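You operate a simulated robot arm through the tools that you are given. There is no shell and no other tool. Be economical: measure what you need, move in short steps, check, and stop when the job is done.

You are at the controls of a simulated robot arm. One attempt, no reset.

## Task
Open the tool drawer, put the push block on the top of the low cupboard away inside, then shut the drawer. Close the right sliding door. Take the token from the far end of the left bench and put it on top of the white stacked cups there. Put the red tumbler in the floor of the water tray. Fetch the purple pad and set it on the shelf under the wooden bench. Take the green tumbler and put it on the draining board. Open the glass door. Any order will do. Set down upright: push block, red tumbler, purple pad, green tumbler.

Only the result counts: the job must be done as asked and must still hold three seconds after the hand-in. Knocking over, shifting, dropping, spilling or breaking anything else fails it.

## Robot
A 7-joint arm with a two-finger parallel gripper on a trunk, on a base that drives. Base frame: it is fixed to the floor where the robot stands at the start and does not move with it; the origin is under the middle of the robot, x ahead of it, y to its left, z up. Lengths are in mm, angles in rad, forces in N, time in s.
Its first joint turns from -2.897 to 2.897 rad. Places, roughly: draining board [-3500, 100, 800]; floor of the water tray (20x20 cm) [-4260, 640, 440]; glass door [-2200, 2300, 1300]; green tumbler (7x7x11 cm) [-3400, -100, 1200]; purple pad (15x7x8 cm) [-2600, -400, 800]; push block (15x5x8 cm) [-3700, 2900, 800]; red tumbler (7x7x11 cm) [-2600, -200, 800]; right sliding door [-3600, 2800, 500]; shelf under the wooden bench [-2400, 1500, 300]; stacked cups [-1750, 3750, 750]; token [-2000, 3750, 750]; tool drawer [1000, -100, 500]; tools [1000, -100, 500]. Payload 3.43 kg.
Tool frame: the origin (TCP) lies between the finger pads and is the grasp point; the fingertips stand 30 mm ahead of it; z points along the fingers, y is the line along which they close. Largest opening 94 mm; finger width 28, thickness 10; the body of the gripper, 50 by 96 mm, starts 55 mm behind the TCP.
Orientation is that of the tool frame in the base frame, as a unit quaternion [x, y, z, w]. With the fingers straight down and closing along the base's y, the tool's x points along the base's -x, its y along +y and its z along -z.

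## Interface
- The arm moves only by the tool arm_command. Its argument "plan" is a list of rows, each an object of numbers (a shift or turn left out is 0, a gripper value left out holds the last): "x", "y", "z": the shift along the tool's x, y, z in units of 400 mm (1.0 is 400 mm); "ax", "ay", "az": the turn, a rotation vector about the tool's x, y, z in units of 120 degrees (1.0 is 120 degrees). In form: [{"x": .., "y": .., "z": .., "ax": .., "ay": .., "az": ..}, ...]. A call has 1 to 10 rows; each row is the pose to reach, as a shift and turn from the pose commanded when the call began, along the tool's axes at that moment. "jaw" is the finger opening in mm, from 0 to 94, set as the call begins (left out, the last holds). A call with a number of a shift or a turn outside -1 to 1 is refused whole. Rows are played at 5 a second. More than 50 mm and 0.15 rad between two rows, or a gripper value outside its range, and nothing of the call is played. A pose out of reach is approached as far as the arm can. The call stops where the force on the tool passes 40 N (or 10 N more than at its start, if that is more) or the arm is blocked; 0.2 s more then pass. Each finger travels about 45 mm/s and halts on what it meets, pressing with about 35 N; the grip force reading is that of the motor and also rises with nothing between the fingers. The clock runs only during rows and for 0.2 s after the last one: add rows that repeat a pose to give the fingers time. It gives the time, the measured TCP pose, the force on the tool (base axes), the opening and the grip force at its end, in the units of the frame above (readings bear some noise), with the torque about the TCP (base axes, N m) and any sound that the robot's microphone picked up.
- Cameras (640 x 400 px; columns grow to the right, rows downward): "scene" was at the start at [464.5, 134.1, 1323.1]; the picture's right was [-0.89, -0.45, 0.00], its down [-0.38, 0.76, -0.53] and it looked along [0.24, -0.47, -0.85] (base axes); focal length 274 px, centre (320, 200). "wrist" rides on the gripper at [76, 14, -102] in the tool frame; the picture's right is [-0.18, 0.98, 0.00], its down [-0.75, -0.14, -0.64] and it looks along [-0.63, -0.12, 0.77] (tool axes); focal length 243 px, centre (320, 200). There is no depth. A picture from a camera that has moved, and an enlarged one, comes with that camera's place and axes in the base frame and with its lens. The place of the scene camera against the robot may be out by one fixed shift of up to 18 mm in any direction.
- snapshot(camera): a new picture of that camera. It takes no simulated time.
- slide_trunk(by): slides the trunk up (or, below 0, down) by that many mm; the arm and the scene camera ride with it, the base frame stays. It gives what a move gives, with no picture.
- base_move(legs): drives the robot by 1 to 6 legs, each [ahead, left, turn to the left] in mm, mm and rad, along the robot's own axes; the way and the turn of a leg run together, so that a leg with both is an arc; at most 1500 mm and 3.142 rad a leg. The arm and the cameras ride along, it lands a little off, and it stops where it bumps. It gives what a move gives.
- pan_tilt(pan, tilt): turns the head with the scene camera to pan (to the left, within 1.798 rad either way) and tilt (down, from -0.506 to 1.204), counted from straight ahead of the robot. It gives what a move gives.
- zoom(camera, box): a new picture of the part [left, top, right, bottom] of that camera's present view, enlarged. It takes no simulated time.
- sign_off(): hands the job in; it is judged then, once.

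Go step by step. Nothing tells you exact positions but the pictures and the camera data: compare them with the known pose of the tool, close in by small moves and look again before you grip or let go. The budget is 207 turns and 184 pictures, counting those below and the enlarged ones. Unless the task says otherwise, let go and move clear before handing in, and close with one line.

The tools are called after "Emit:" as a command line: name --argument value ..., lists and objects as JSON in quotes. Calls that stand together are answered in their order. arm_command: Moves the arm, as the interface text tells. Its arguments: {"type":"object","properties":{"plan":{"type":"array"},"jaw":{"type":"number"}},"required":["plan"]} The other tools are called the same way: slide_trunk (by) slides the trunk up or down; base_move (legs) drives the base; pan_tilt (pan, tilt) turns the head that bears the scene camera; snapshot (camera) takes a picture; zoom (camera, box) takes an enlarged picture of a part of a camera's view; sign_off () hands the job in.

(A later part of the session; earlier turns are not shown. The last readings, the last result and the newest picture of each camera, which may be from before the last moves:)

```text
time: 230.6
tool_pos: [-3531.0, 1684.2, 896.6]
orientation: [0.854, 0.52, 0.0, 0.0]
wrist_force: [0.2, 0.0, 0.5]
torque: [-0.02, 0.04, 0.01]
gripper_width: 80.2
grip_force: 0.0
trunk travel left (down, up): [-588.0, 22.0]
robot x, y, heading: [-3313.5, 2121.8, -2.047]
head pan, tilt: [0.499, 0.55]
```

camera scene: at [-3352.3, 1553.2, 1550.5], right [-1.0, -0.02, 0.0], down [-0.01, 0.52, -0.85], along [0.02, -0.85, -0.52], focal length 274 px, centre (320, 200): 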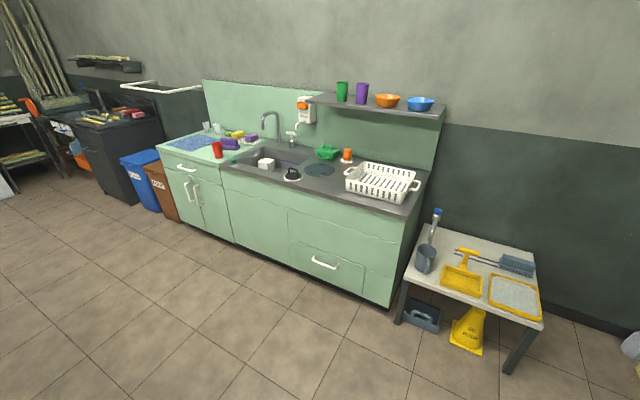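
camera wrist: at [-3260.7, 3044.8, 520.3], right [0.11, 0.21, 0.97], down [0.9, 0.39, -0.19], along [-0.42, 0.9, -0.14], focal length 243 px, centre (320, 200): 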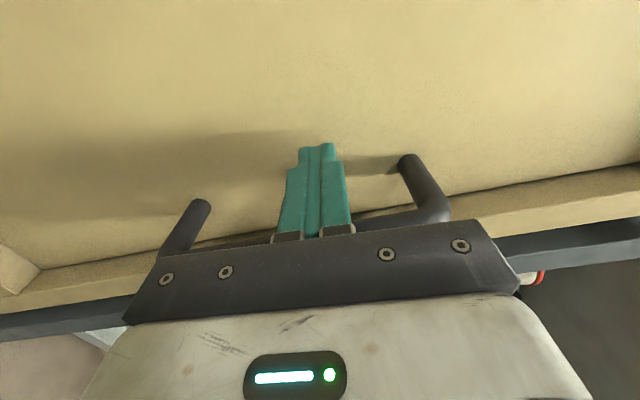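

I judge: purple pad ≈[-2644,-343], red tumbler ≈[-2591,-244], water tray on the white table. I drive ahead then left (−U) to stand in front of the red tumbler.

Emit:
base_move --legs '[[960, 0, -0.023], [0, 1400, 0], [0, 340, 0]]'

Emit:
pan_tilt --pan -0.1 --tilt 0.85

Emit:
snapshot --camera "scene"

Emit:
snapshot --camera "wrist"

```text
time: 243.9
tool_pos: [-2532.0, -17.1, 896.3]
orientation: [0.869, 0.494, 0.0, 0.001]
wrist_force: [-0.2, 0.3, 0.6]
torque: [0.0, 0.0, 0.04]
gripper_width: 80.0
grip_force: 0.0
trunk travel left (down, up): [-588.0, 22.0]
robot x, y, heading: [-2293.5, 412.5, -2.109]
head pan, tilt: [0.499, 0.55]
```

```text
time: 244.9
tool_pos: [-2534.3, -16.4, 896.3]
orientation: [0.87, 0.494, 0.0, 0.001]
wrist_force: [-0.6, -0.6, 1.0]
torque: [0.01, -0.03, 0.0]
gripper_width: 80.1
grip_force: 0.1
trunk travel left (down, up): [-588.0, 22.0]
robot x, y, heading: [-2289.4, 408.0, -2.109]
head pan, tilt: [-0.099, 0.85]
```

```text
88 pictures are left
camera scene: at [-2406.1, -131.2, 1525.1], right [-0.8, 0.59, 0.0], down [0.45, 0.6, -0.66], along [-0.39, -0.53, -0.75], focal length 274 px, centre (320, 200)
```

scene: 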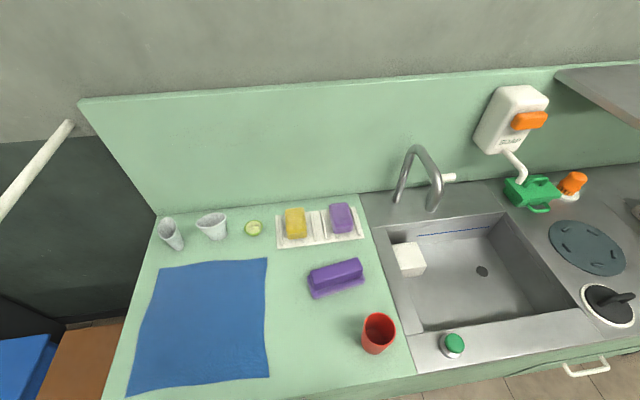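

```text
87 pictures are left
camera wrist: at [-2481.8, 41.7, 999.7], right [0.75, -0.66, 0.0], down [-0.51, -0.57, 0.64], along [-0.43, -0.48, -0.77], focal length 243 px, centre (320, 200)
```

wrist: 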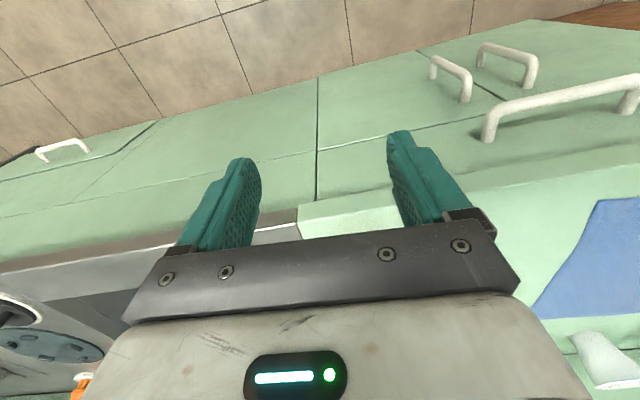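

Red tumbler is at about [-2596,-195]. I lift the hand and move toward it for a wrist look.

Emit:
arm_command --plan '[{"z": -0.12}, {"z": -0.24}, {"z": -0.35}, {"z": -0.35, "x": -0.1, "y": 0.03}, {"z": -0.35, "x": -0.2, "y": 0.06}, {"z": -0.35, "x": -0.3, "y": 0.09}]' --jaw 94

Emit:
snapshot --camera "wrist"

```text
time: 246.3
tool_pos: [-2553.7, -144.0, 1036.8]
orientation: [0.86, 0.51, -0.001, 0.001]
wrist_force: [-7.0, 0.4, 1.1]
torque: [-0.06, -0.61, -0.02]
gripper_width: 94.1
grip_force: 0.1
out of reach, approached as far as the arm can: row 2, 3
trunk travel left (down, up): [-588.0, 22.0]
robot x, y, heading: [-2292.3, 412.4, -2.11]
head pan, tilt: [-0.099, 0.85]
```

```text
86 pictures are left
camera wrist: at [-2504.7, -83.1, 1138.8], right [0.77, -0.63, 0.0], down [-0.48, -0.59, 0.64], along [-0.41, -0.5, -0.77], focal length 243 px, centre (320, 200)
```

wrist: 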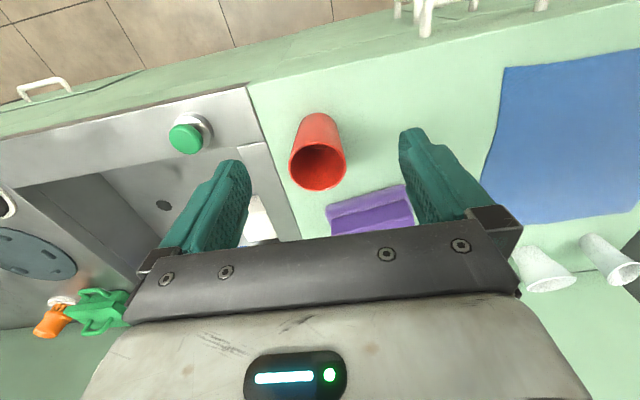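

Tumbler rim z is probably ~880–900. I move above it and lower to z 980, then look again.

Emit:
arm_command --plan '[{"x": -0.1, "y": -0.02}, {"x": -0.19, "y": -0.043}, {"x": -0.19, "y": -0.043, "z": 0.07}, {"x": -0.19, "y": -0.043, "z": 0.14}]'

Emit:
snapshot --camera "wrist"

```text
time: 247.3
tool_pos: [-2619.1, -194.7, 980.7]
orientation: [0.87, 0.493, -0.001, 0.001]
wrist_force: [0.8, 0.0, 0.0]
torque: [0.0, 0.0, -0.02]
gripper_width: 94.0
grip_force: 0.0
trunk travel left (down, up): [-588.0, 22.0]
robot x, y, heading: [-2290.9, 409.0, -2.105]
head pan, tilt: [-0.099, 0.85]
```

```text
85 pictures are left
camera wrist: at [-2566.8, -135.8, 1084.1], right [0.75, -0.66, 0.0], down [-0.51, -0.57, 0.64], along [-0.43, -0.48, -0.77], focal length 243 px, centre (320, 200)
```

wrist: 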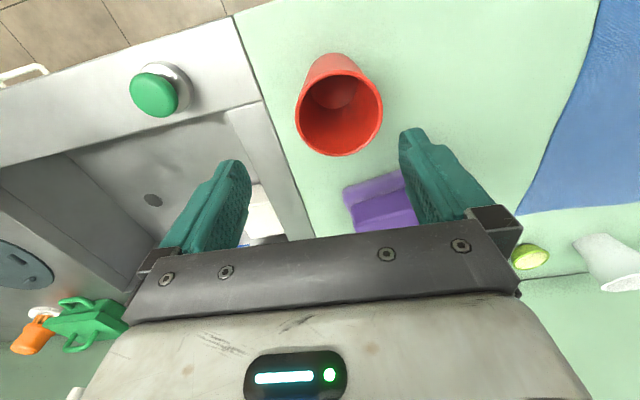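

The tumbler is at [-2606,-202], rim z ≈886. I align 15 mm and descend to grip height 845.

Emit:
arm_command --plan '[{"y": 0.0375}, {"y": 0.0375, "z": 0.1}, {"y": 0.0375, "z": 0.2}]'

Emit:
snapshot --camera "wrist"

```text
time: 248.1
tool_pos: [-2604.0, -203.0, 900.2]
orientation: [0.869, 0.494, 0.0, 0.002]
wrist_force: [-0.5, -0.5, 0.4]
torque: [-0.02, 0.0, 0.02]
gripper_width: 93.9
grip_force: 0.1
trunk travel left (down, up): [-588.0, 22.0]
robot x, y, heading: [-2292.0, 409.4, -2.104]
head pan, tilt: [-0.099, 0.85]
```

```text
84 pictures are left
camera wrist: at [-2552.7, -144.4, 1003.2], right [0.75, -0.66, 0.0], down [-0.51, -0.57, 0.64], along [-0.43, -0.48, -0.76], focal length 243 px, centre (320, 200)
```

wrist: 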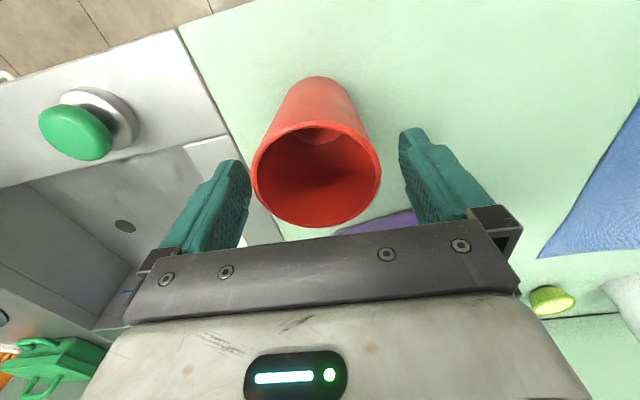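

Well centred. I descend to z 845, close and lift gently.

Emit:
arm_command --plan '[{"z": 0.07}, {"z": 0.135}]'

Emit:
arm_command --plan '[{}, {}, {}]' --jaw 0

Emit:
arm_command --plan '[{"z": -0.015}, {"z": -0.03}, {"z": -0.05}, {"z": -0.08}, {"z": -0.12}, {"z": -0.16}, {"z": -0.2}, {"z": -0.24}]'

Emit:
snapshot --camera "wrist"

```text
time: 248.7
tool_pos: [-2605.5, -201.4, 846.8]
orientation: [0.87, 0.493, -0.002, 0.001]
wrist_force: [0.0, 1.0, 0.5]
torque: [0.0, 0.01, 0.01]
gripper_width: 94.2
grip_force: 0.0
trunk travel left (down, up): [-588.0, 22.0]
robot x, y, heading: [-2295.0, 409.7, -2.108]
head pan, tilt: [-0.099, 0.85]
```

```text
time: 249.5
tool_pos: [-2606.5, -201.1, 845.5]
orientation: [0.87, 0.493, -0.001, 0.0]
wrist_force: [0.0, 0.7, 0.3]
torque: [0.03, 0.01, 0.04]
gripper_width: 65.5
grip_force: 34.9
trunk travel left (down, up): [-588.0, 22.0]
robot x, y, heading: [-2291.3, 411.3, -2.113]
head pan, tilt: [-0.099, 0.85]
```

```text
time: 251.3
tool_pos: [-2603.5, -202.0, 943.9]
orientation: [0.87, 0.493, -0.001, 0.002]
wrist_force: [0.8, -0.5, 0.5]
torque: [0.02, -0.01, 0.0]
gripper_width: 65.3
grip_force: 34.7
trunk travel left (down, up): [-588.0, 22.0]
robot x, y, heading: [-2294.9, 412.6, -2.108]
head pan, tilt: [-0.099, 0.85]
```

```text
83 pictures are left
camera wrist: at [-2553.2, -143.8, 1046.7], right [0.75, -0.66, 0.0], down [-0.51, -0.57, 0.64], along [-0.43, -0.48, -0.77], focal length 243 px, centre (320, 200)
```

wrist: 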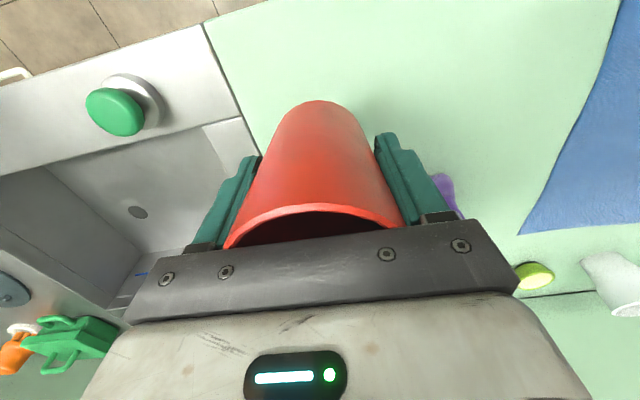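

The red tumbler is held. I retract it from the counter, straighten heading and drive right toward the white table with the tray.

Emit:
arm_command --plan '[{"x": 0.06}, {"x": 0.13}, {"x": 0.2}, {"x": 0.27}, {"x": 0.34}]'

Emit:
base_move --legs '[[-60, 0, 0.038], [0, -1400, 0], [0, -400, 0]]'

Emit:
pan_tilt --pan -0.1 --tilt 0.9

Emit:
snapshot --camera "scene"

Emit:
snapshot --camera "wrist"

```text
time: 252.5
tool_pos: [-2536.6, -85.6, 942.8]
orientation: [0.87, 0.493, -0.001, 0.001]
wrist_force: [0.6, -0.9, -1.4]
torque: [-0.01, -0.02, 0.01]
gripper_width: 65.3
grip_force: 35.0
trunk travel left (down, up): [-588.0, 22.0]
robot x, y, heading: [-2294.2, 409.4, -2.11]
head pan, tilt: [-0.099, 0.85]
```

```text
time: 262.3
tool_pos: [-4099.2, 861.8, 940.8]
orientation: [0.865, 0.501, 0.0, 0.001]
wrist_force: [-0.6, 0.6, -1.1]
torque: [0.0, 0.01, 0.01]
gripper_width: 65.3
grip_force: 34.6
trunk travel left (down, up): [-588.0, 22.0]
robot x, y, heading: [-3868.2, 1363.5, -2.084]
head pan, tilt: [-0.099, 0.85]
```

```text
time: 263.0
tool_pos: [-4099.1, 861.4, 941.8]
orientation: [0.865, 0.502, -0.001, 0.002]
wrist_force: [-0.5, 1.2, -0.9]
torque: [-0.01, 0.01, -0.01]
gripper_width: 64.9
grip_force: 35.0
trunk travel left (down, up): [-588.0, 22.0]
robot x, y, heading: [-3865.5, 1361.9, -2.085]
head pan, tilt: [-0.099, 0.901]
```

```text
82 pictures are left
camera scene: at [-3968.6, 821.9, 1521.1], right [-0.82, 0.58, 0.0], down [0.45, 0.64, -0.62], along [-0.36, -0.51, -0.78], focal length 274 px, centre (320, 200)
```

scene: 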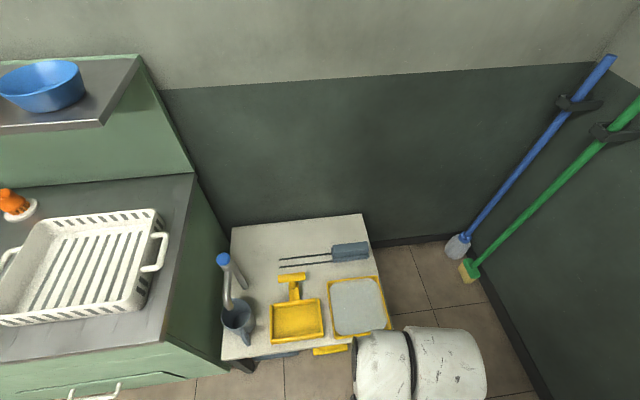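

```text
81 pictures are left
camera wrist: at [-4049.7, 921.2, 1044.9], right [0.76, -0.65, 0.0], down [-0.5, -0.58, 0.64], along [-0.42, -0.49, -0.77], focal length 243 px, centre (320, 200)
```

wrist: 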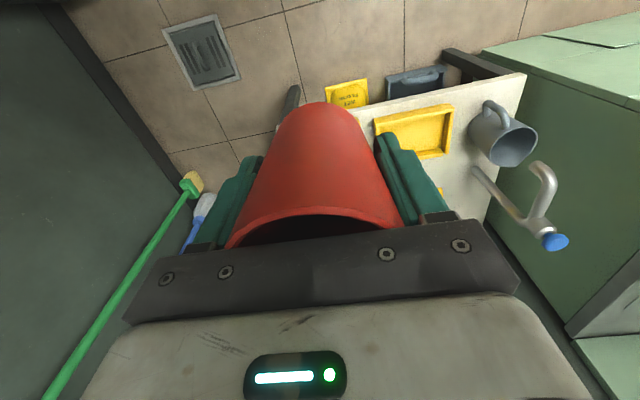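

The tray is at about [-4278,631]. I drive ahead 150 mm, lower the trunk 250 mm, and look at the tray with the wrist camera.

Emit:
base_move --legs '[[150, 0, 0.01]]'

Emit:
slide_trunk --by -220

Emit:
snapshot --camera "scene"

Emit:
snapshot --camera "wrist"

```text
time: 264.3
tool_pos: [-4169.0, 730.2, 941.2]
orientation: [0.862, 0.506, 0.0, 0.002]
wrist_force: [-0.3, 0.1, -1.7]
torque: [-0.02, -0.02, 0.0]
gripper_width: 64.8
grip_force: 35.1
trunk travel left (down, up): [-588.0, 22.0]
robot x, y, heading: [-3938.6, 1231.0, -2.08]
head pan, tilt: [-0.099, 0.901]
```

```text
time: 266.6
tool_pos: [-4167.8, 730.0, 721.6]
orientation: [0.862, 0.507, 0.0, 0.002]
wrist_force: [-0.4, 0.5, -0.5]
torque: [0.0, 0.0, 0.02]
gripper_width: 65.0
grip_force: 35.2
trunk travel left (down, up): [-368.0, 242.0]
robot x, y, heading: [-3940.5, 1234.8, -2.079]
head pan, tilt: [-0.099, 0.901]
```

```text
80 pictures are left
camera scene: at [-4036.5, 691.4, 1301.2], right [-0.82, 0.57, 0.0], down [0.45, 0.64, -0.62], along [-0.35, -0.51, -0.78], focal length 274 px, centre (320, 200)
```

scene: 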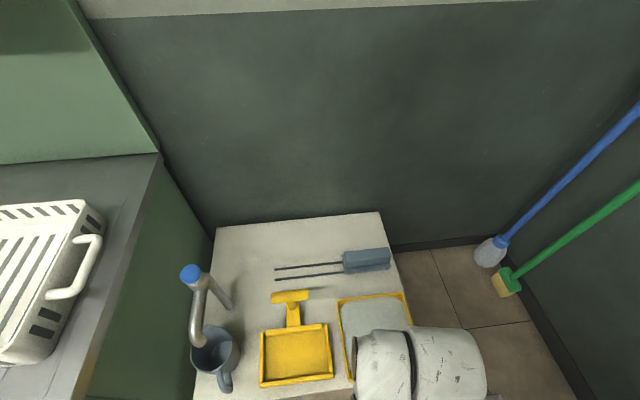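

```text
79 pictures are left
camera wrist: at [-4118.5, 789.8, 825.0], right [0.77, -0.64, 0.0], down [-0.49, -0.59, 0.64], along [-0.41, -0.49, -0.77], focal length 243 px, centre (320, 200)
```

wrist: 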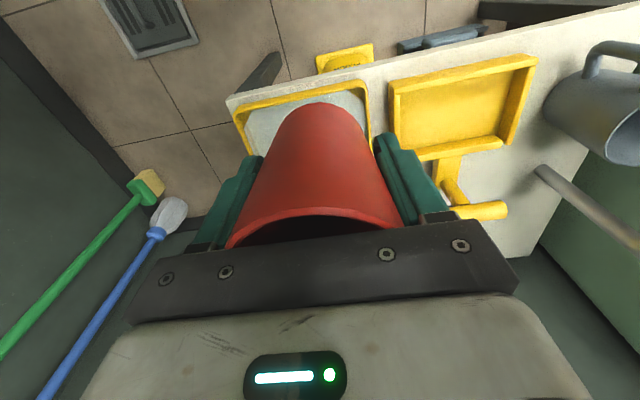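

I move the tumbler over the tray centre [-4278,626] and descend partway.

Emit:
arm_command --plan '[{"x": -0.09, "y": -0.03}, {"x": -0.18, "y": -0.06}, {"x": -0.27, "y": -0.09}, {"x": -0.361, "y": -0.114}, {"x": -0.361, "y": -0.114, "z": 0.08}, {"x": -0.361, "y": -0.114, "z": 0.16}, {"x": -0.361, "y": -0.114, "z": 0.24}, {"x": -0.361, "y": -0.114, "z": 0.3}]'

Emit:
snapshot --camera "wrist"

Emit:
snapshot --camera "scene"

```text
time: 268.4
tool_pos: [-4275.6, 626.3, 601.0]
orientation: [0.863, 0.506, -0.001, 0.002]
wrist_force: [-0.4, -0.7, -0.8]
torque: [0.01, 0.0, -0.01]
gripper_width: 64.9
grip_force: 35.1
trunk travel left (down, up): [-368.0, 242.0]
robot x, y, heading: [-3943.5, 1231.3, -2.077]
head pan, tilt: [-0.099, 0.901]
```

```text
78 pictures are left
camera wrist: at [-4227.2, 686.2, 703.9], right [0.77, -0.64, 0.0], down [-0.49, -0.59, 0.64], along [-0.41, -0.5, -0.77], focal length 243 px, centre (320, 200)
```

wrist: 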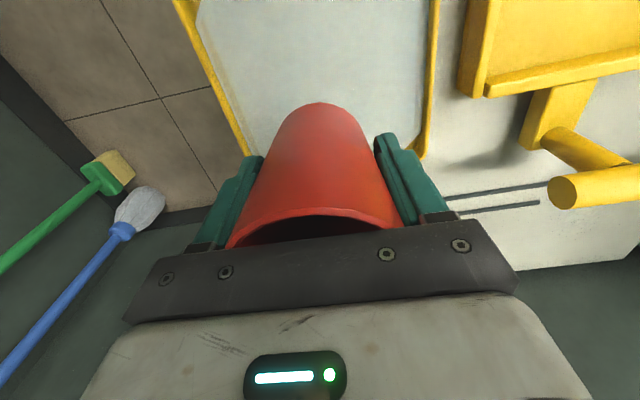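

```text
77 pictures are left
camera scene: at [-4036.5, 691.3, 1301.2], right [-0.82, 0.57, 0.0], down [0.45, 0.64, -0.62], along [-0.35, -0.51, -0.78], focal length 274 px, centre (320, 200)
```

scene: 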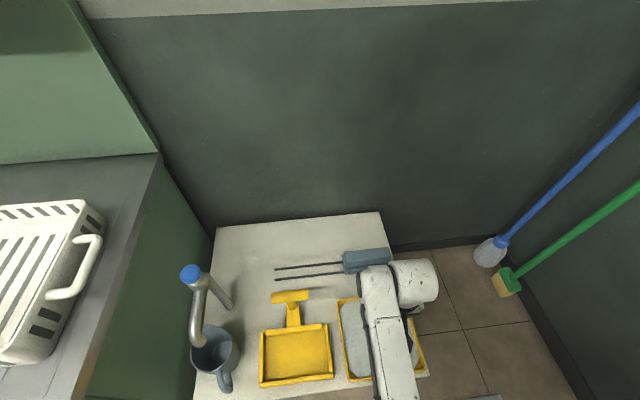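

The tray's centre is about 20 mm nearer; I trim and descend in small steps to contact.

Emit:
arm_command --plan '[{"x": 0.025}, {"x": 0.05}, {"x": 0.05, "z": 0.05}, {"x": 0.05, "z": 0.1}, {"x": 0.05, "z": 0.13}, {"x": 0.05, "z": 0.15}, {"x": 0.05, "z": 0.17}, {"x": 0.05, "z": 0.18}]'

Emit:
snapshot --camera "wrist"

```text
time: 270.2
tool_pos: [-4269.8, 643.6, 529.2]
orientation: [0.863, 0.505, -0.001, 0.001]
wrist_force: [0.5, -0.4, -0.3]
torque: [-0.03, -0.01, -0.02]
gripper_width: 64.9
grip_force: 35.3
trunk travel left (down, up): [-368.0, 242.0]
robot x, y, heading: [-3938.5, 1236.7, -2.08]
head pan, tilt: [-0.099, 0.901]
```

```text
76 pictures are left
camera wrist: at [-4219.5, 703.1, 633.2], right [0.77, -0.64, 0.0], down [-0.49, -0.59, 0.64], along [-0.41, -0.5, -0.77], focal length 243 px, centre (320, 200)
```

wrist: 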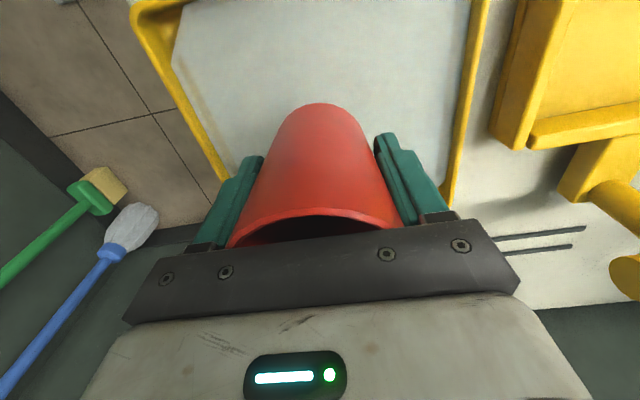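

Still above the floor; I continue down slowly.

Emit:
arm_command --plan '[{"z": 0.01}, {"z": 0.02}, {"z": 0.03}, {"z": 0.04}, {"z": 0.05}, {"z": 0.06}, {"z": 0.07}, {"z": 0.08}, {"z": 0.09}, {"z": 0.1}]'

Emit:
snapshot --camera "wrist"

```text
time: 272.4
tool_pos: [-4268.6, 643.0, 489.1]
orientation: [0.863, 0.506, -0.001, 0.001]
wrist_force: [-0.1, 0.5, -0.5]
torque: [-0.02, -0.01, 0.02]
gripper_width: 64.8
grip_force: 34.6
trunk travel left (down, up): [-368.0, 242.0]
robot x, y, heading: [-3940.3, 1231.9, -2.076]
head pan, tilt: [-0.099, 0.901]
```

```text
75 pictures are left
camera wrist: at [-4218.7, 702.2, 593.2], right [0.77, -0.64, 0.0], down [-0.49, -0.59, 0.64], along [-0.41, -0.49, -0.77], focal length 243 px, centre (320, 200)
```

wrist: 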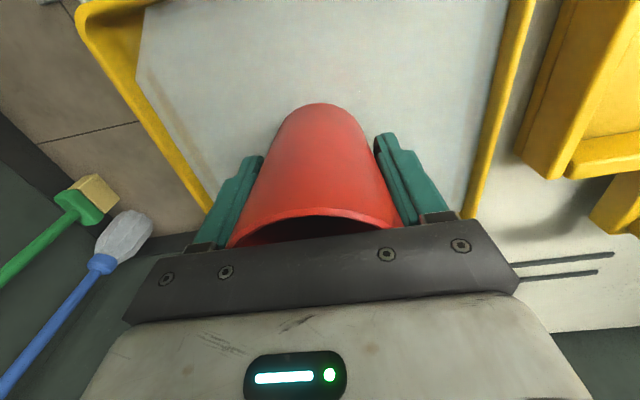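

Still no contact; I keep lowering slowly.

Emit:
arm_command --plan '[{"z": 0.01}, {"z": 0.02}, {"z": 0.03}, {"z": 0.04}, {"z": 0.05}, {"z": 0.06}, {"z": 0.07}, {"z": 0.08}, {"z": 0.09}, {"z": 0.1}]'

Emit:
snapshot --camera "wrist"

```text
time: 273.6
tool_pos: [-4269.3, 642.1, 474.4]
orientation: [0.862, 0.507, -0.004, 0.001]
wrist_force: [4.0, 5.4, 23.1]
torque: [0.07, -0.05, -0.01]
gripper_width: 64.9
grip_force: 35.2
trunk travel left (down, up): [-368.0, 242.0]
robot x, y, heading: [-3943.3, 1232.2, -2.078]
head pan, tilt: [-0.099, 0.901]
stopped in row 5: the force on the tool passed its limit at 47 N (the readings are from after the stop); the commanded pose is now the measured one
```

```text
74 pictures are left
camera wrist: at [-4219.6, 701.7, 577.7], right [0.77, -0.64, 0.0], down [-0.49, -0.59, 0.65], along [-0.41, -0.5, -0.76], focal length 243 px, centre (320, 200)
```

wrist: 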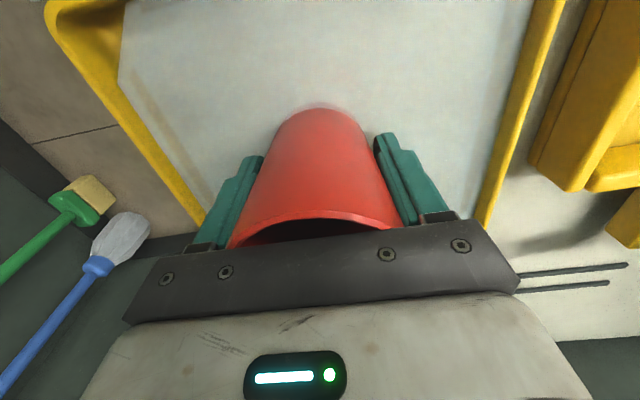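

The tumbler touches the tray floor. I ease off, open, and rise straight up.

Emit:
arm_command --plan '[{"z": -0.003}, {"z": -0.003}]'

Emit:
arm_command --plan '[{}, {}, {}]' --jaw 92

Emit:
arm_command --plan '[{"z": -0.03}, {"z": -0.08}, {"z": -0.16}, {"z": -0.26}, {"z": -0.36}, {"z": -0.46}]'

Emit:
snapshot --camera "wrist"

```text
time: 274.2
tool_pos: [-4268.5, 642.0, 475.1]
orientation: [0.862, 0.507, -0.003, 0.001]
wrist_force: [1.3, -1.2, 18.1]
torque: [-0.14, 0.1, -0.02]
gripper_width: 65.0
grip_force: 34.3
trunk travel left (down, up): [-368.0, 242.0]
robot x, y, heading: [-3939.3, 1228.9, -2.078]
head pan, tilt: [-0.099, 0.901]
```

```text
time: 275.0
tool_pos: [-4269.6, 642.4, 474.7]
orientation: [0.862, 0.507, -0.003, 0.001]
wrist_force: [1.6, -0.8, 20.8]
torque: [0.09, -0.11, 0.0]
gripper_width: 92.0
grip_force: 0.1
trunk travel left (down, up): [-368.0, 242.0]
robot x, y, heading: [-3938.8, 1240.1, -2.081]
head pan, tilt: [-0.099, 0.901]
```

```text
time: 276.4
tool_pos: [-4269.8, 642.2, 660.3]
orientation: [0.862, 0.507, -0.002, 0.001]
wrist_force: [0.2, 0.4, -0.1]
torque: [0.02, -0.01, -0.04]
gripper_width: 91.9
grip_force: 0.1
trunk travel left (down, up): [-368.0, 242.0]
robot x, y, heading: [-3940.1, 1235.0, -2.079]
head pan, tilt: [-0.099, 0.901]
```

```text
73 pictures are left
camera wrist: at [-4218.3, 701.2, 762.7], right [0.77, -0.64, 0.0], down [-0.49, -0.59, 0.65], along [-0.41, -0.5, -0.76], focal length 243 px, centre (320, 200)
```

wrist: 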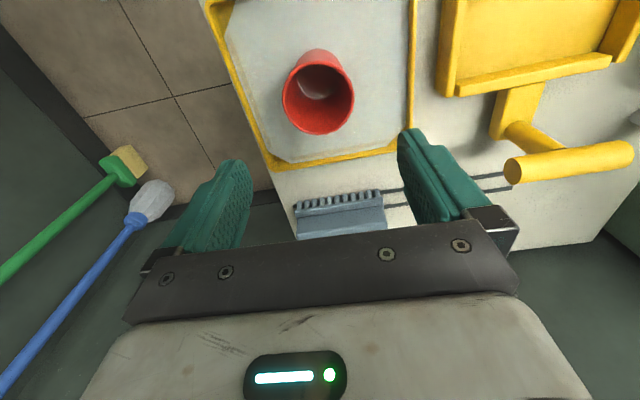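

The red tumbler stands upright in the tray. Next the green tumbler on the wall shelf: I retract, raise the trunk, and drive left along the counter.

Emit:
arm_command --plan '[{"z": -0.1, "x": 0.08}, {"z": -0.15, "x": 0.2}, {"z": -0.15, "x": 0.32}, {"z": -0.15, "x": 0.4}]'

Emit:
slide_trunk --by 230

Emit:
base_move --legs '[[0, 1100, 0]]'

Emit:
pan_tilt --pan 0.0 --tilt 0.4

Emit:
snapshot --camera "scene"

```text
refused: row 1 steps farther than a row can; nothing moved
```

```text
time: 278.9
tool_pos: [-4267.9, 640.5, 889.9]
orientation: [0.862, 0.506, -0.003, 0.001]
wrist_force: [0.8, -0.1, -0.9]
torque: [-0.01, 0.01, 0.02]
gripper_width: 92.1
grip_force: 0.1
trunk travel left (down, up): [-598.0, 12.0]
robot x, y, heading: [-3940.6, 1236.3, -2.078]
head pan, tilt: [-0.099, 0.901]
```

```text
time: 282.6
tool_pos: [-3650.6, 303.9, 890.2]
orientation: [0.867, 0.499, -0.005, -0.01]
wrist_force: [-12.6, 10.3, -0.1]
torque: [0.14, 0.15, -0.02]
gripper_width: 82.8
grip_force: 0.2
trunk travel left (down, up): [-598.0, 12.0]
robot x, y, heading: [-3317.9, 896.1, -2.068]
head pan, tilt: [-0.099, 0.901]
stopped in leg 1: the force on the tool passed its limit at 56 N (the readings are from after the stop); the commanded pose is now the measured one
```

```text
time: 283.5
tool_pos: [-3647.7, 303.5, 890.9]
orientation: [0.866, 0.501, -0.006, -0.008]
wrist_force: [-18.0, 15.5, 3.1]
torque: [0.14, 0.24, -0.12]
gripper_width: 78.7
grip_force: 0.1
trunk travel left (down, up): [-598.0, 12.0]
robot x, y, heading: [-3316.2, 894.1, -2.07]
head pan, tilt: [0.0, 0.4]
```

```text
72 pictures are left
camera scene: at [-3410.0, 331.9, 1574.3], right [-0.88, 0.48, 0.0], down [0.19, 0.34, -0.92], along [-0.44, -0.81, -0.39], focal length 274 px, centre (320, 200)
```

scene: 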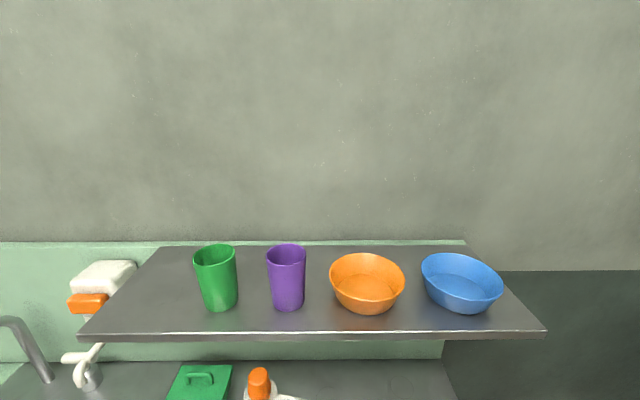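

My retract command was refused and the extended hand touched the dish rack. I back off to the right at once, lift, and check the rack's position.

Emit:
base_move --legs '[[0, -40, 0]]'

Emit:
arm_command --plan '[{"z": -0.1}, {"z": -0.2}, {"z": -0.28}]'

Emit:
pan_tilt --pan 0.0 --tilt 1.0

Emit:
snapshot --camera "scene"

Emit:
snapshot --camera "wrist"

```text
time: 284.4
tool_pos: [-3683.7, 321.8, 890.1]
orientation: [0.864, 0.503, -0.005, -0.009]
wrist_force: [0.6, 0.2, -0.5]
torque: [0.01, 0.02, -0.03]
gripper_width: 92.4
grip_force: 0.0
trunk travel left (down, up): [-598.0, 12.0]
robot x, y, heading: [-3348.1, 913.6, -2.072]
head pan, tilt: [0.0, 0.4]
```

```text
time: 285.2
tool_pos: [-3683.1, 321.5, 930.9]
orientation: [0.864, 0.503, -0.006, -0.008]
wrist_force: [-0.8, -1.2, -0.3]
torque: [-0.01, 0.03, -0.02]
gripper_width: 92.1
grip_force: 0.0
out of reach, approached as far as the arm can: row 2, 3
trunk travel left (down, up): [-598.0, 12.0]
robot x, y, heading: [-3351.5, 911.4, -2.066]
head pan, tilt: [0.0, 0.4]
```

```text
time: 286.2
tool_pos: [-3683.6, 321.3, 929.5]
orientation: [0.864, 0.503, -0.005, -0.008]
wrist_force: [-1.1, 0.3, 1.1]
torque: [0.04, 0.0, 0.01]
gripper_width: 92.1
grip_force: 0.1
trunk travel left (down, up): [-598.0, 12.0]
robot x, y, heading: [-3355.5, 914.0, -2.066]
head pan, tilt: [0.0, 1.0]
```

```text
71 pictures are left
camera scene: at [-3434.1, 370.6, 1524.0], right [-0.88, 0.48, 0.0], down [0.4, 0.74, -0.54], along [-0.26, -0.48, -0.84], focal length 274 px, centre (320, 200)
```

scene: 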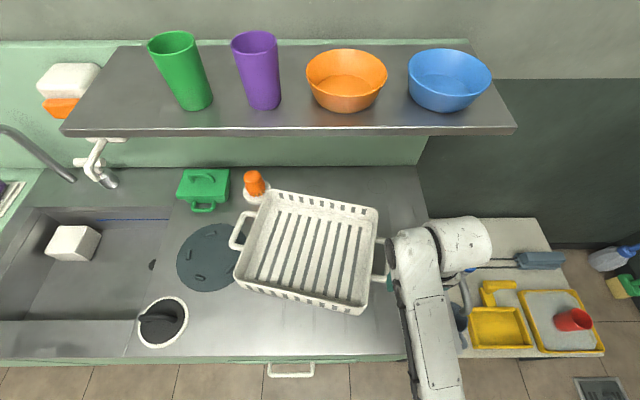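

```text
70 pictures are left
camera wrist: at [-3630.6, 380.2, 1033.3], right [0.76, -0.65, -0.02], down [-0.49, -0.59, 0.65], along [-0.43, -0.48, -0.76], focal length 243 px, centre (320, 200)
```

wrist: 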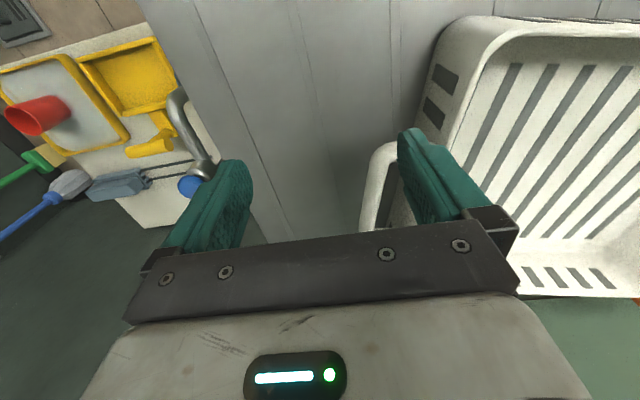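

The rack has been shoved about 120 mm along the counter and turned ~12°. I'll put it back, but first zoom on the rack and on the red tumbler.

Emit:
zoom --camera "scene" --box '[470, 260, 620, 360]'

Emit:
zoom --camera "scene" --box '[170, 160, 430, 370]'

```text
4.00 times, centred on (545, 310) of scene
camera zoom: at [-3434.1, 370.6, 1524.0], right [-0.88, 0.48, 0.0], down [0.4, 0.74, -0.54], along [-0.26, -0.48, -0.84], focal length 1094 px, centre (-580, -240)
```

zoom: 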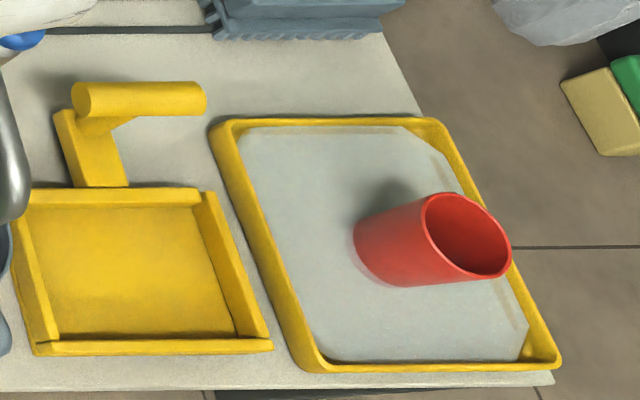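

```text
1.90 times, centred on (300, 265) of scene
camera zoom: at [-3434.1, 370.6, 1524.0], right [-0.88, 0.48, 0.0], down [0.4, 0.74, -0.54], along [-0.26, -0.48, -0.84], focal length 521 px, centre (358, 76)
```

zoom: 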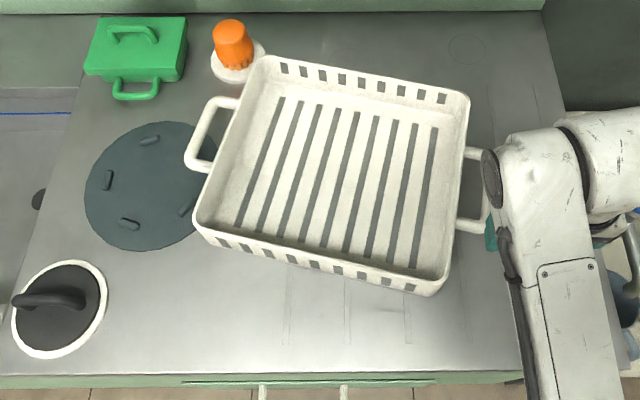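

The tumbler is upright in the tray. For the rack: originally centred near [-3655,175] square to the counter; now [-3559,95], turned 13°. I'll grip its right handle from above and drag it back. First I align above the handle.

Emit:
arm_command --plan '[{"x": -0.06, "y": 0.015, "az": 0.025}, {"x": -0.12, "y": 0.03, "az": 0.05}, {"x": -0.18, "y": 0.05, "az": 0.075}, {"x": -0.238, "y": 0.066, "az": 0.1}]' --jaw 60

Emit:
snapshot --camera "wrist"

```text
time: 287.2
tool_pos: [-3706.1, 226.1, 929.3]
orientation: [0.913, 0.408, -0.006, -0.008]
wrist_force: [-0.2, -0.3, -1.0]
torque: [-0.03, 0.02, -0.01]
gripper_width: 59.9
grip_force: 0.0
trunk travel left (down, up): [-598.0, 12.0]
robot x, y, heading: [-3354.7, 915.1, -2.064]
head pan, tilt: [0.0, 1.0]
```

```text
67 pictures are left
camera wrist: at [-3642.4, 273.1, 1031.9], right [0.61, -0.79, -0.02], down [-0.6, -0.47, 0.65], along [-0.52, -0.39, -0.76], focal length 243 px, centre (320, 200)
```

wrist: 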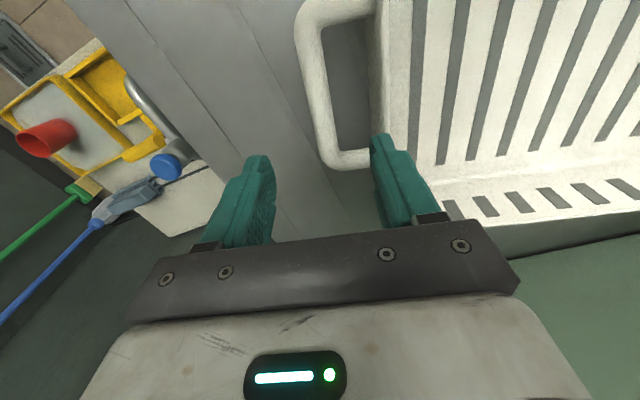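

The handle bar is clear in view. I trim onto its middle, narrow the jaw to 40 mm and descend.

Emit:
arm_command --plan '[{"x": 0.047, "y": 0.0115}, {"x": 0.047, "y": 0.0115}, {"x": 0.047, "y": 0.0115, "z": 0.06}, {"x": 0.047, "y": 0.0115, "z": 0.12}]' --jaw 40

Emit:
snapshot --camera "wrist"

```text
time: 288.2
tool_pos: [-3691.3, 238.1, 881.6]
orientation: [0.912, 0.409, -0.006, -0.007]
wrist_force: [0.1, 0.0, 0.0]
torque: [-0.03, -0.01, -0.07]
gripper_width: 39.9
grip_force: 0.1
trunk travel left (down, up): [-598.0, 12.0]
robot x, y, heading: [-3353.9, 912.4, -2.065]
head pan, tilt: [0.0, 1.0]
```

```text
66 pictures are left
camera wrist: at [-3628.1, 284.3, 984.4], right [0.61, -0.79, -0.02], down [-0.6, -0.47, 0.65], along [-0.52, -0.39, -0.76], focal length 243 px, centre (320, 200)
```

wrist: 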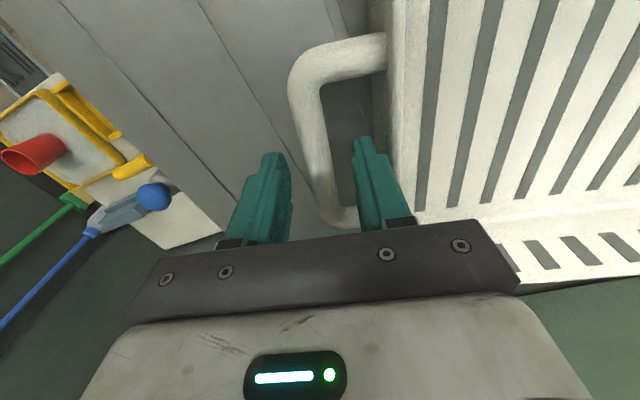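

The fingers straddle the bar. I go 14 mm lower and close.

Emit:
arm_command --plan '[{"z": 0.02}, {"z": 0.035}]'

Emit:
arm_command --plan '[{}, {}, {}]' --jaw 0

Emit:
snapshot --camera "wrist"

```text
time: 288.8
tool_pos: [-3691.5, 237.3, 868.9]
orientation: [0.912, 0.41, -0.006, -0.008]
wrist_force: [0.3, 0.7, -0.4]
torque: [0.0, 0.02, 0.02]
gripper_width: 39.9
grip_force: 0.0
trunk travel left (down, up): [-598.0, 12.0]
robot x, y, heading: [-3357.2, 913.9, -2.069]
head pan, tilt: [0.0, 1.0]
```

```text
time: 289.6
tool_pos: [-3691.4, 237.9, 869.8]
orientation: [0.912, 0.41, -0.006, -0.007]
wrist_force: [-1.1, 2.3, -0.7]
torque: [-0.2, 0.18, 0.99]
gripper_width: 15.6
grip_force: 35.1
trunk travel left (down, up): [-598.0, 12.0]
robot x, y, heading: [-3351.4, 911.8, -2.067]
head pan, tilt: [0.0, 1.0]
```

```text
65 pictures are left
camera wrist: at [-3628.2, 284.1, 971.0], right [0.61, -0.79, -0.02], down [-0.6, -0.48, 0.65], along [-0.52, -0.39, -0.76], focal length 243 px, centre (320, 200)
```

wrist: 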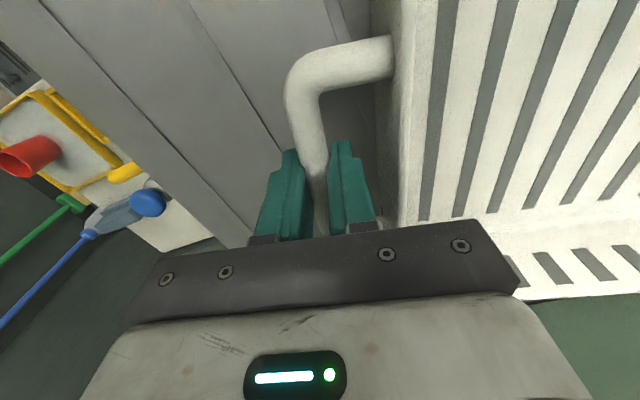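

The bar is gripped. I drag the rack back: about (−119,+49) mm with a 13° turn, slowly.

Emit:
arm_command --plan '[{"x": -0.0106, "y": -0.0304, "az": -0.0108}, {"x": -0.0212, "y": -0.0608, "az": -0.0215}, {"x": -0.0318, "y": -0.0912, "az": -0.0323}, {"x": -0.0424, "y": -0.1216, "az": -0.043}, {"x": -0.053, "y": -0.152, "az": -0.0538}, {"x": -0.0636, "y": -0.1824, "az": -0.0645}, {"x": -0.0742, "y": -0.2128, "az": -0.0753}, {"x": -0.0848, "y": -0.2432, "az": -0.086}, {"x": -0.0954, "y": -0.2736, "az": -0.0968}, {"x": -0.106, "y": -0.304, "az": -0.1075}]'

Emit:
snapshot --camera "scene"

Emit:
snapshot --camera "wrist"

```text
time: 291.8
tool_pos: [-3811.3, 286.4, 869.1]
orientation: [0.861, 0.509, -0.006, -0.008]
wrist_force: [-0.3, -0.5, 0.1]
torque: [-0.38, 0.15, -0.24]
gripper_width: 15.1
grip_force: 34.9
trunk travel left (down, up): [-598.0, 12.0]
robot x, y, heading: [-3355.4, 911.4, -2.068]
head pan, tilt: [0.0, 1.0]
```

```text
64 pictures are left
camera scene: at [-3434.1, 370.5, 1523.8], right [-0.88, 0.48, 0.0], down [0.4, 0.74, -0.54], along [-0.26, -0.47, -0.84], focal length 274 px, centre (320, 200)
```

scene: 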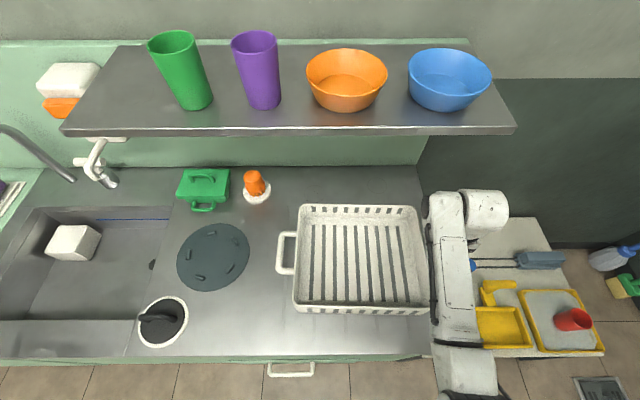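

```text
63 pictures are left
camera wrist: at [-3759.4, 344.7, 972.7], right [0.77, -0.64, -0.02], down [-0.48, -0.6, 0.65], along [-0.42, -0.49, -0.76], focal length 243 px, centre (320, 200)
```

wrist: 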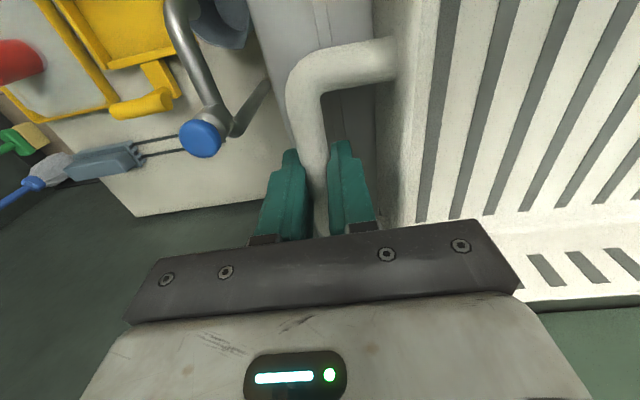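

The rack is square again and its corners match the original estimates within about 10 mm. I release it and rise.

Emit:
arm_command --plan '[{}, {}, {}]' --jaw 38

Emit:
arm_command --plan '[{"z": -0.04}, {"z": -0.08}, {"z": -0.12}, {"z": -0.14, "x": 0.08}, {"z": -0.14, "x": 0.18}, {"z": -0.14, "x": 0.28}, {"z": -0.14, "x": 0.38}, {"z": -0.14, "x": 0.48}, {"z": -0.14, "x": 0.56}]'

Emit:
zoom --camera "scene" --box '[170, 160, 470, 370]'

```text
time: 292.6
tool_pos: [-3809.6, 285.3, 869.6]
orientation: [0.861, 0.509, -0.005, -0.008]
wrist_force: [0.2, -0.3, 0.5]
torque: [0.03, -0.01, 0.03]
gripper_width: 37.9
grip_force: 0.1
trunk travel left (down, up): [-598.0, 12.0]
robot x, y, heading: [-3350.1, 913.1, -2.07]
head pan, tilt: [0.0, 1.0]
```

```text
time: 294.6
tool_pos: [-3703.2, 483.4, 924.7]
orientation: [0.86, 0.51, -0.006, -0.008]
wrist_force: [-0.1, -0.8, -0.3]
torque: [0.02, -0.02, 0.02]
gripper_width: 38.1
grip_force: 0.1
trunk travel left (down, up): [-598.0, 12.0]
robot x, y, heading: [-3355.0, 909.9, -2.064]
head pan, tilt: [0.0, 1.0]
```

```text
1.90 times, centred on (320, 265) of scene
camera zoom: at [-3434.1, 370.7, 1523.9], right [-0.88, 0.48, 0.0], down [0.4, 0.74, -0.54], along [-0.26, -0.47, -0.84], focal length 521 px, centre (320, 76)
```

zoom: 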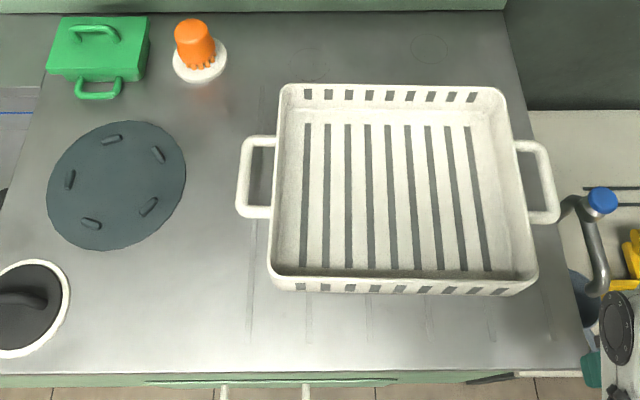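

The rack looks right. Now I back off, and try the arm's reach for the shelf: tool horizontal with fingers closing sideways.

Emit:
base_move --legs '[[-350, 0, 0], [0, 415, 0]]'

Emit:
arm_command --plan '[{"ay": -0.07}, {"ay": -0.14}, {"ay": -0.21}, {"ay": -0.28}, {"ay": -0.35}, {"ay": -0.42}, {"ay": -0.49}, {"ay": -0.56}, {"ay": -0.63}, {"ay": -0.7}]'

Emit:
arm_command --plan '[{"ay": -0.025}, {"ay": -0.05}]'

Emit:
arm_command --plan '[{"x": -0.1}, {"x": -0.2}, {"x": -0.3}, {"x": -0.4}, {"x": -0.5}, {"x": -0.6}, {"x": -0.7}, {"x": -0.8}]'

```text
time: 299.1
tool_pos: [-3166.4, 593.9, 924.0]
orientation: [0.863, 0.505, -0.005, -0.007]
wrist_force: [-0.2, 0.1, 0.6]
torque: [0.01, -0.04, -0.01]
gripper_width: 38.1
grip_force: 0.1
trunk travel left (down, up): [-598.0, 12.0]
robot x, y, heading: [-2811.5, 1026.3, -2.077]
head pan, tilt: [0.0, 1.0]
```

```text
time: 301.3
tool_pos: [-3166.1, 595.9, 925.6]
orientation: [0.638, 0.381, -0.581, 0.332]
wrist_force: [0.9, 0.7, 0.0]
torque: [-0.01, 0.0, 0.0]
gripper_width: 38.1
grip_force: 0.1
trunk travel left (down, up): [-598.0, 12.0]
robot x, y, heading: [-2810.4, 1024.4, -2.072]
head pan, tilt: [0.0, 1.0]
```

```text
time: 301.9
tool_pos: [-3166.6, 595.8, 925.9]
orientation: [-0.606, -0.363, 0.614, -0.352]
wrist_force: [0.3, 0.2, -0.1]
torque: [-0.03, 0.01, 0.0]
gripper_width: 37.8
grip_force: 0.1
trunk travel left (down, up): [-598.0, 12.0]
robot x, y, heading: [-2809.9, 1023.4, -2.079]
head pan, tilt: [0.0, 1.0]
```

```text
time: 303.9
tool_pos: [-3148.0, 566.4, 1202.1]
orientation: [-0.584, -0.39, 0.599, -0.385]
wrist_force: [0.0, -0.3, 0.0]
torque: [0.01, -0.01, 0.02]
gripper_width: 38.0
grip_force: 0.0
out of reach, approached as far as the arm can: row 8
trunk travel left (down, up): [-598.0, 12.0]
robot x, y, heading: [-2813.4, 1017.7, -2.07]
head pan, tilt: [0.0, 1.0]
stopped in row 8: the arm was blocked; the commanded pose is now the measured one
```

Height 1202 reached at 560 mm radius. I test farther and higher in free space, using the last 12 mm of trunk.

Emit:
slide_trunk --by 11

Emit:
arm_command --plan '[{"z": 0.1}, {"z": 0.2}, {"z": 0.3}, {"z": 0.4}, {"z": 0.5}, {"z": 0.6}, {"z": 0.65}]'

Emit:
arm_command --plan '[{"x": -0.05}, {"x": -0.1}, {"x": -0.15}, {"x": -0.2}]'

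Emit:
snapshot --camera "wrist"

```text
time: 304.5
tool_pos: [-3147.1, 563.8, 1218.6]
orientation: [-0.577, -0.387, 0.605, -0.389]
wrist_force: [0.0, 0.5, 0.2]
torque: [0.0, -0.01, -0.02]
gripper_width: 38.2
grip_force: 0.0
trunk travel left (down, up): [-609.0, 1.0]
robot x, y, heading: [-2809.2, 1025.8, -2.077]
head pan, tilt: [0.0, 1.0]
```

```text
time: 306.1
tool_pos: [-3249.4, 329.4, 1221.5]
orientation: [-0.582, -0.39, 0.6, -0.386]
wrist_force: [-0.1, -1.4, -0.2]
torque: [0.0, 0.0, -0.01]
gripper_width: 38.1
grip_force: 0.1
trunk travel left (down, up): [-609.0, 1.0]
robot x, y, heading: [-2810.8, 1022.1, -2.075]
head pan, tilt: [0.0, 1.0]
```

```text
time: 307.1
tool_pos: [-3249.3, 329.5, 1302.2]
orientation: [-0.583, -0.389, 0.601, -0.385]
wrist_force: [-0.1, 0.6, 0.0]
torque: [0.02, 0.0, 0.02]
gripper_width: 38.0
grip_force: 0.1
trunk travel left (down, up): [-609.0, 1.0]
robot x, y, heading: [-2811.7, 1017.9, -2.076]
head pan, tilt: [0.0, 1.0]
```

```text
61 pictures are left
camera wrist: at [-3196.6, 416.7, 1225.2], right [0.91, -0.39, 0.17], down [0.15, 0.65, 0.74], along [-0.4, -0.65, 0.65], focal length 243 px, centre (320, 200)
```

wrist: 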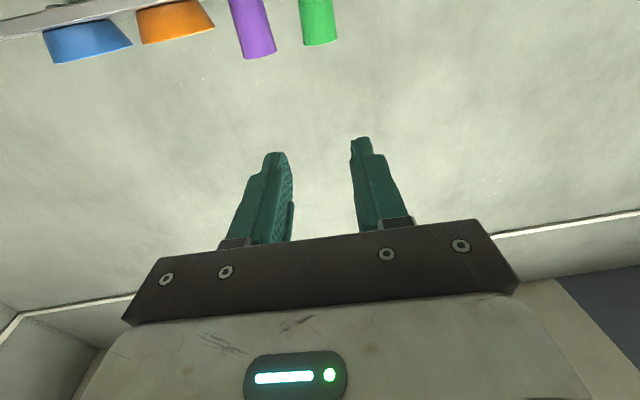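

Reach is fine (z 1302 at 820 mm). I open the jaw and drive forward to bring the hand just before the green tumbler, then look.

Emit:
base_move --legs '[[310, 40, 0]]'

Emit:
arm_command --plan '[{}, {}, {}]' --jaw 92

Emit:
snapshot --camera "wrist"

Emit:
pan_tilt --pan 0.2 --tilt 0.7

Emit:
snapshot --camera "scene"

```text
time: 309.2
tool_pos: [-3370.7, 41.4, 1302.3]
orientation: [-0.584, -0.387, 0.602, -0.383]
wrist_force: [0.1, -0.6, 0.2]
torque: [0.0, -0.03, -0.02]
gripper_width: 38.0
grip_force: 0.0
trunk travel left (down, up): [-609.0, 1.0]
robot x, y, heading: [-2927.2, 733.0, -2.087]
head pan, tilt: [0.0, 1.0]
```

```text
time: 310.0
tool_pos: [-3372.1, 42.5, 1302.2]
orientation: [-0.584, -0.387, 0.602, -0.383]
wrist_force: [0.2, -0.6, -0.2]
torque: [0.02, -0.01, 0.0]
gripper_width: 92.2
grip_force: 0.1
trunk travel left (down, up): [-609.0, 1.0]
robot x, y, heading: [-2927.3, 731.2, -2.088]
head pan, tilt: [0.0, 1.0]
```

```text
60 pictures are left
camera wrist: at [-3318.5, 129.1, 1225.0], right [0.9, -0.4, 0.17], down [0.15, 0.65, 0.74], along [-0.41, -0.65, 0.65], focal length 243 px, centre (320, 200)
```

wrist: 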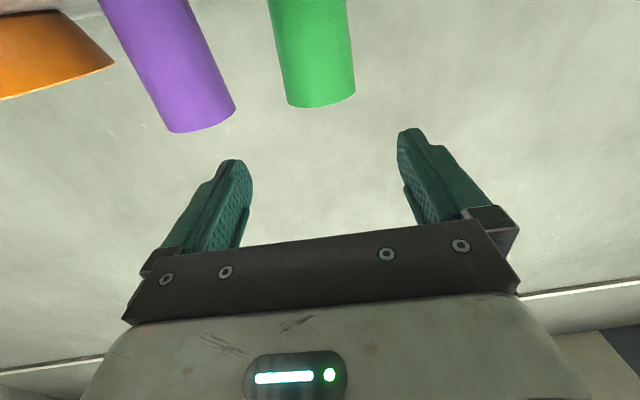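

```text
time: 310.8
tool_pos: [-3371.1, 42.7, 1302.1]
orientation: [-0.585, -0.386, 0.602, -0.383]
wrist_force: [0.3, 0.4, -0.6]
torque: [-0.01, -0.03, 0.01]
gripper_width: 92.3
grip_force: 0.1
trunk travel left (down, up): [-609.0, 1.0]
robot x, y, heading: [-2930.3, 731.4, -2.086]
head pan, tilt: [0.201, 0.7]
```

```text
59 pictures are left
camera scene: at [-3010.3, 170.0, 1558.2], right [-0.95, 0.31, 0.0], down [0.2, 0.61, -0.76], along [-0.24, -0.73, -0.64], focal length 274 px, centre (320, 200)
```

scene: 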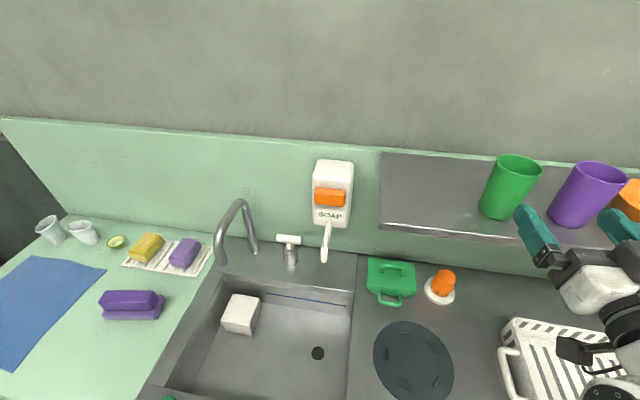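

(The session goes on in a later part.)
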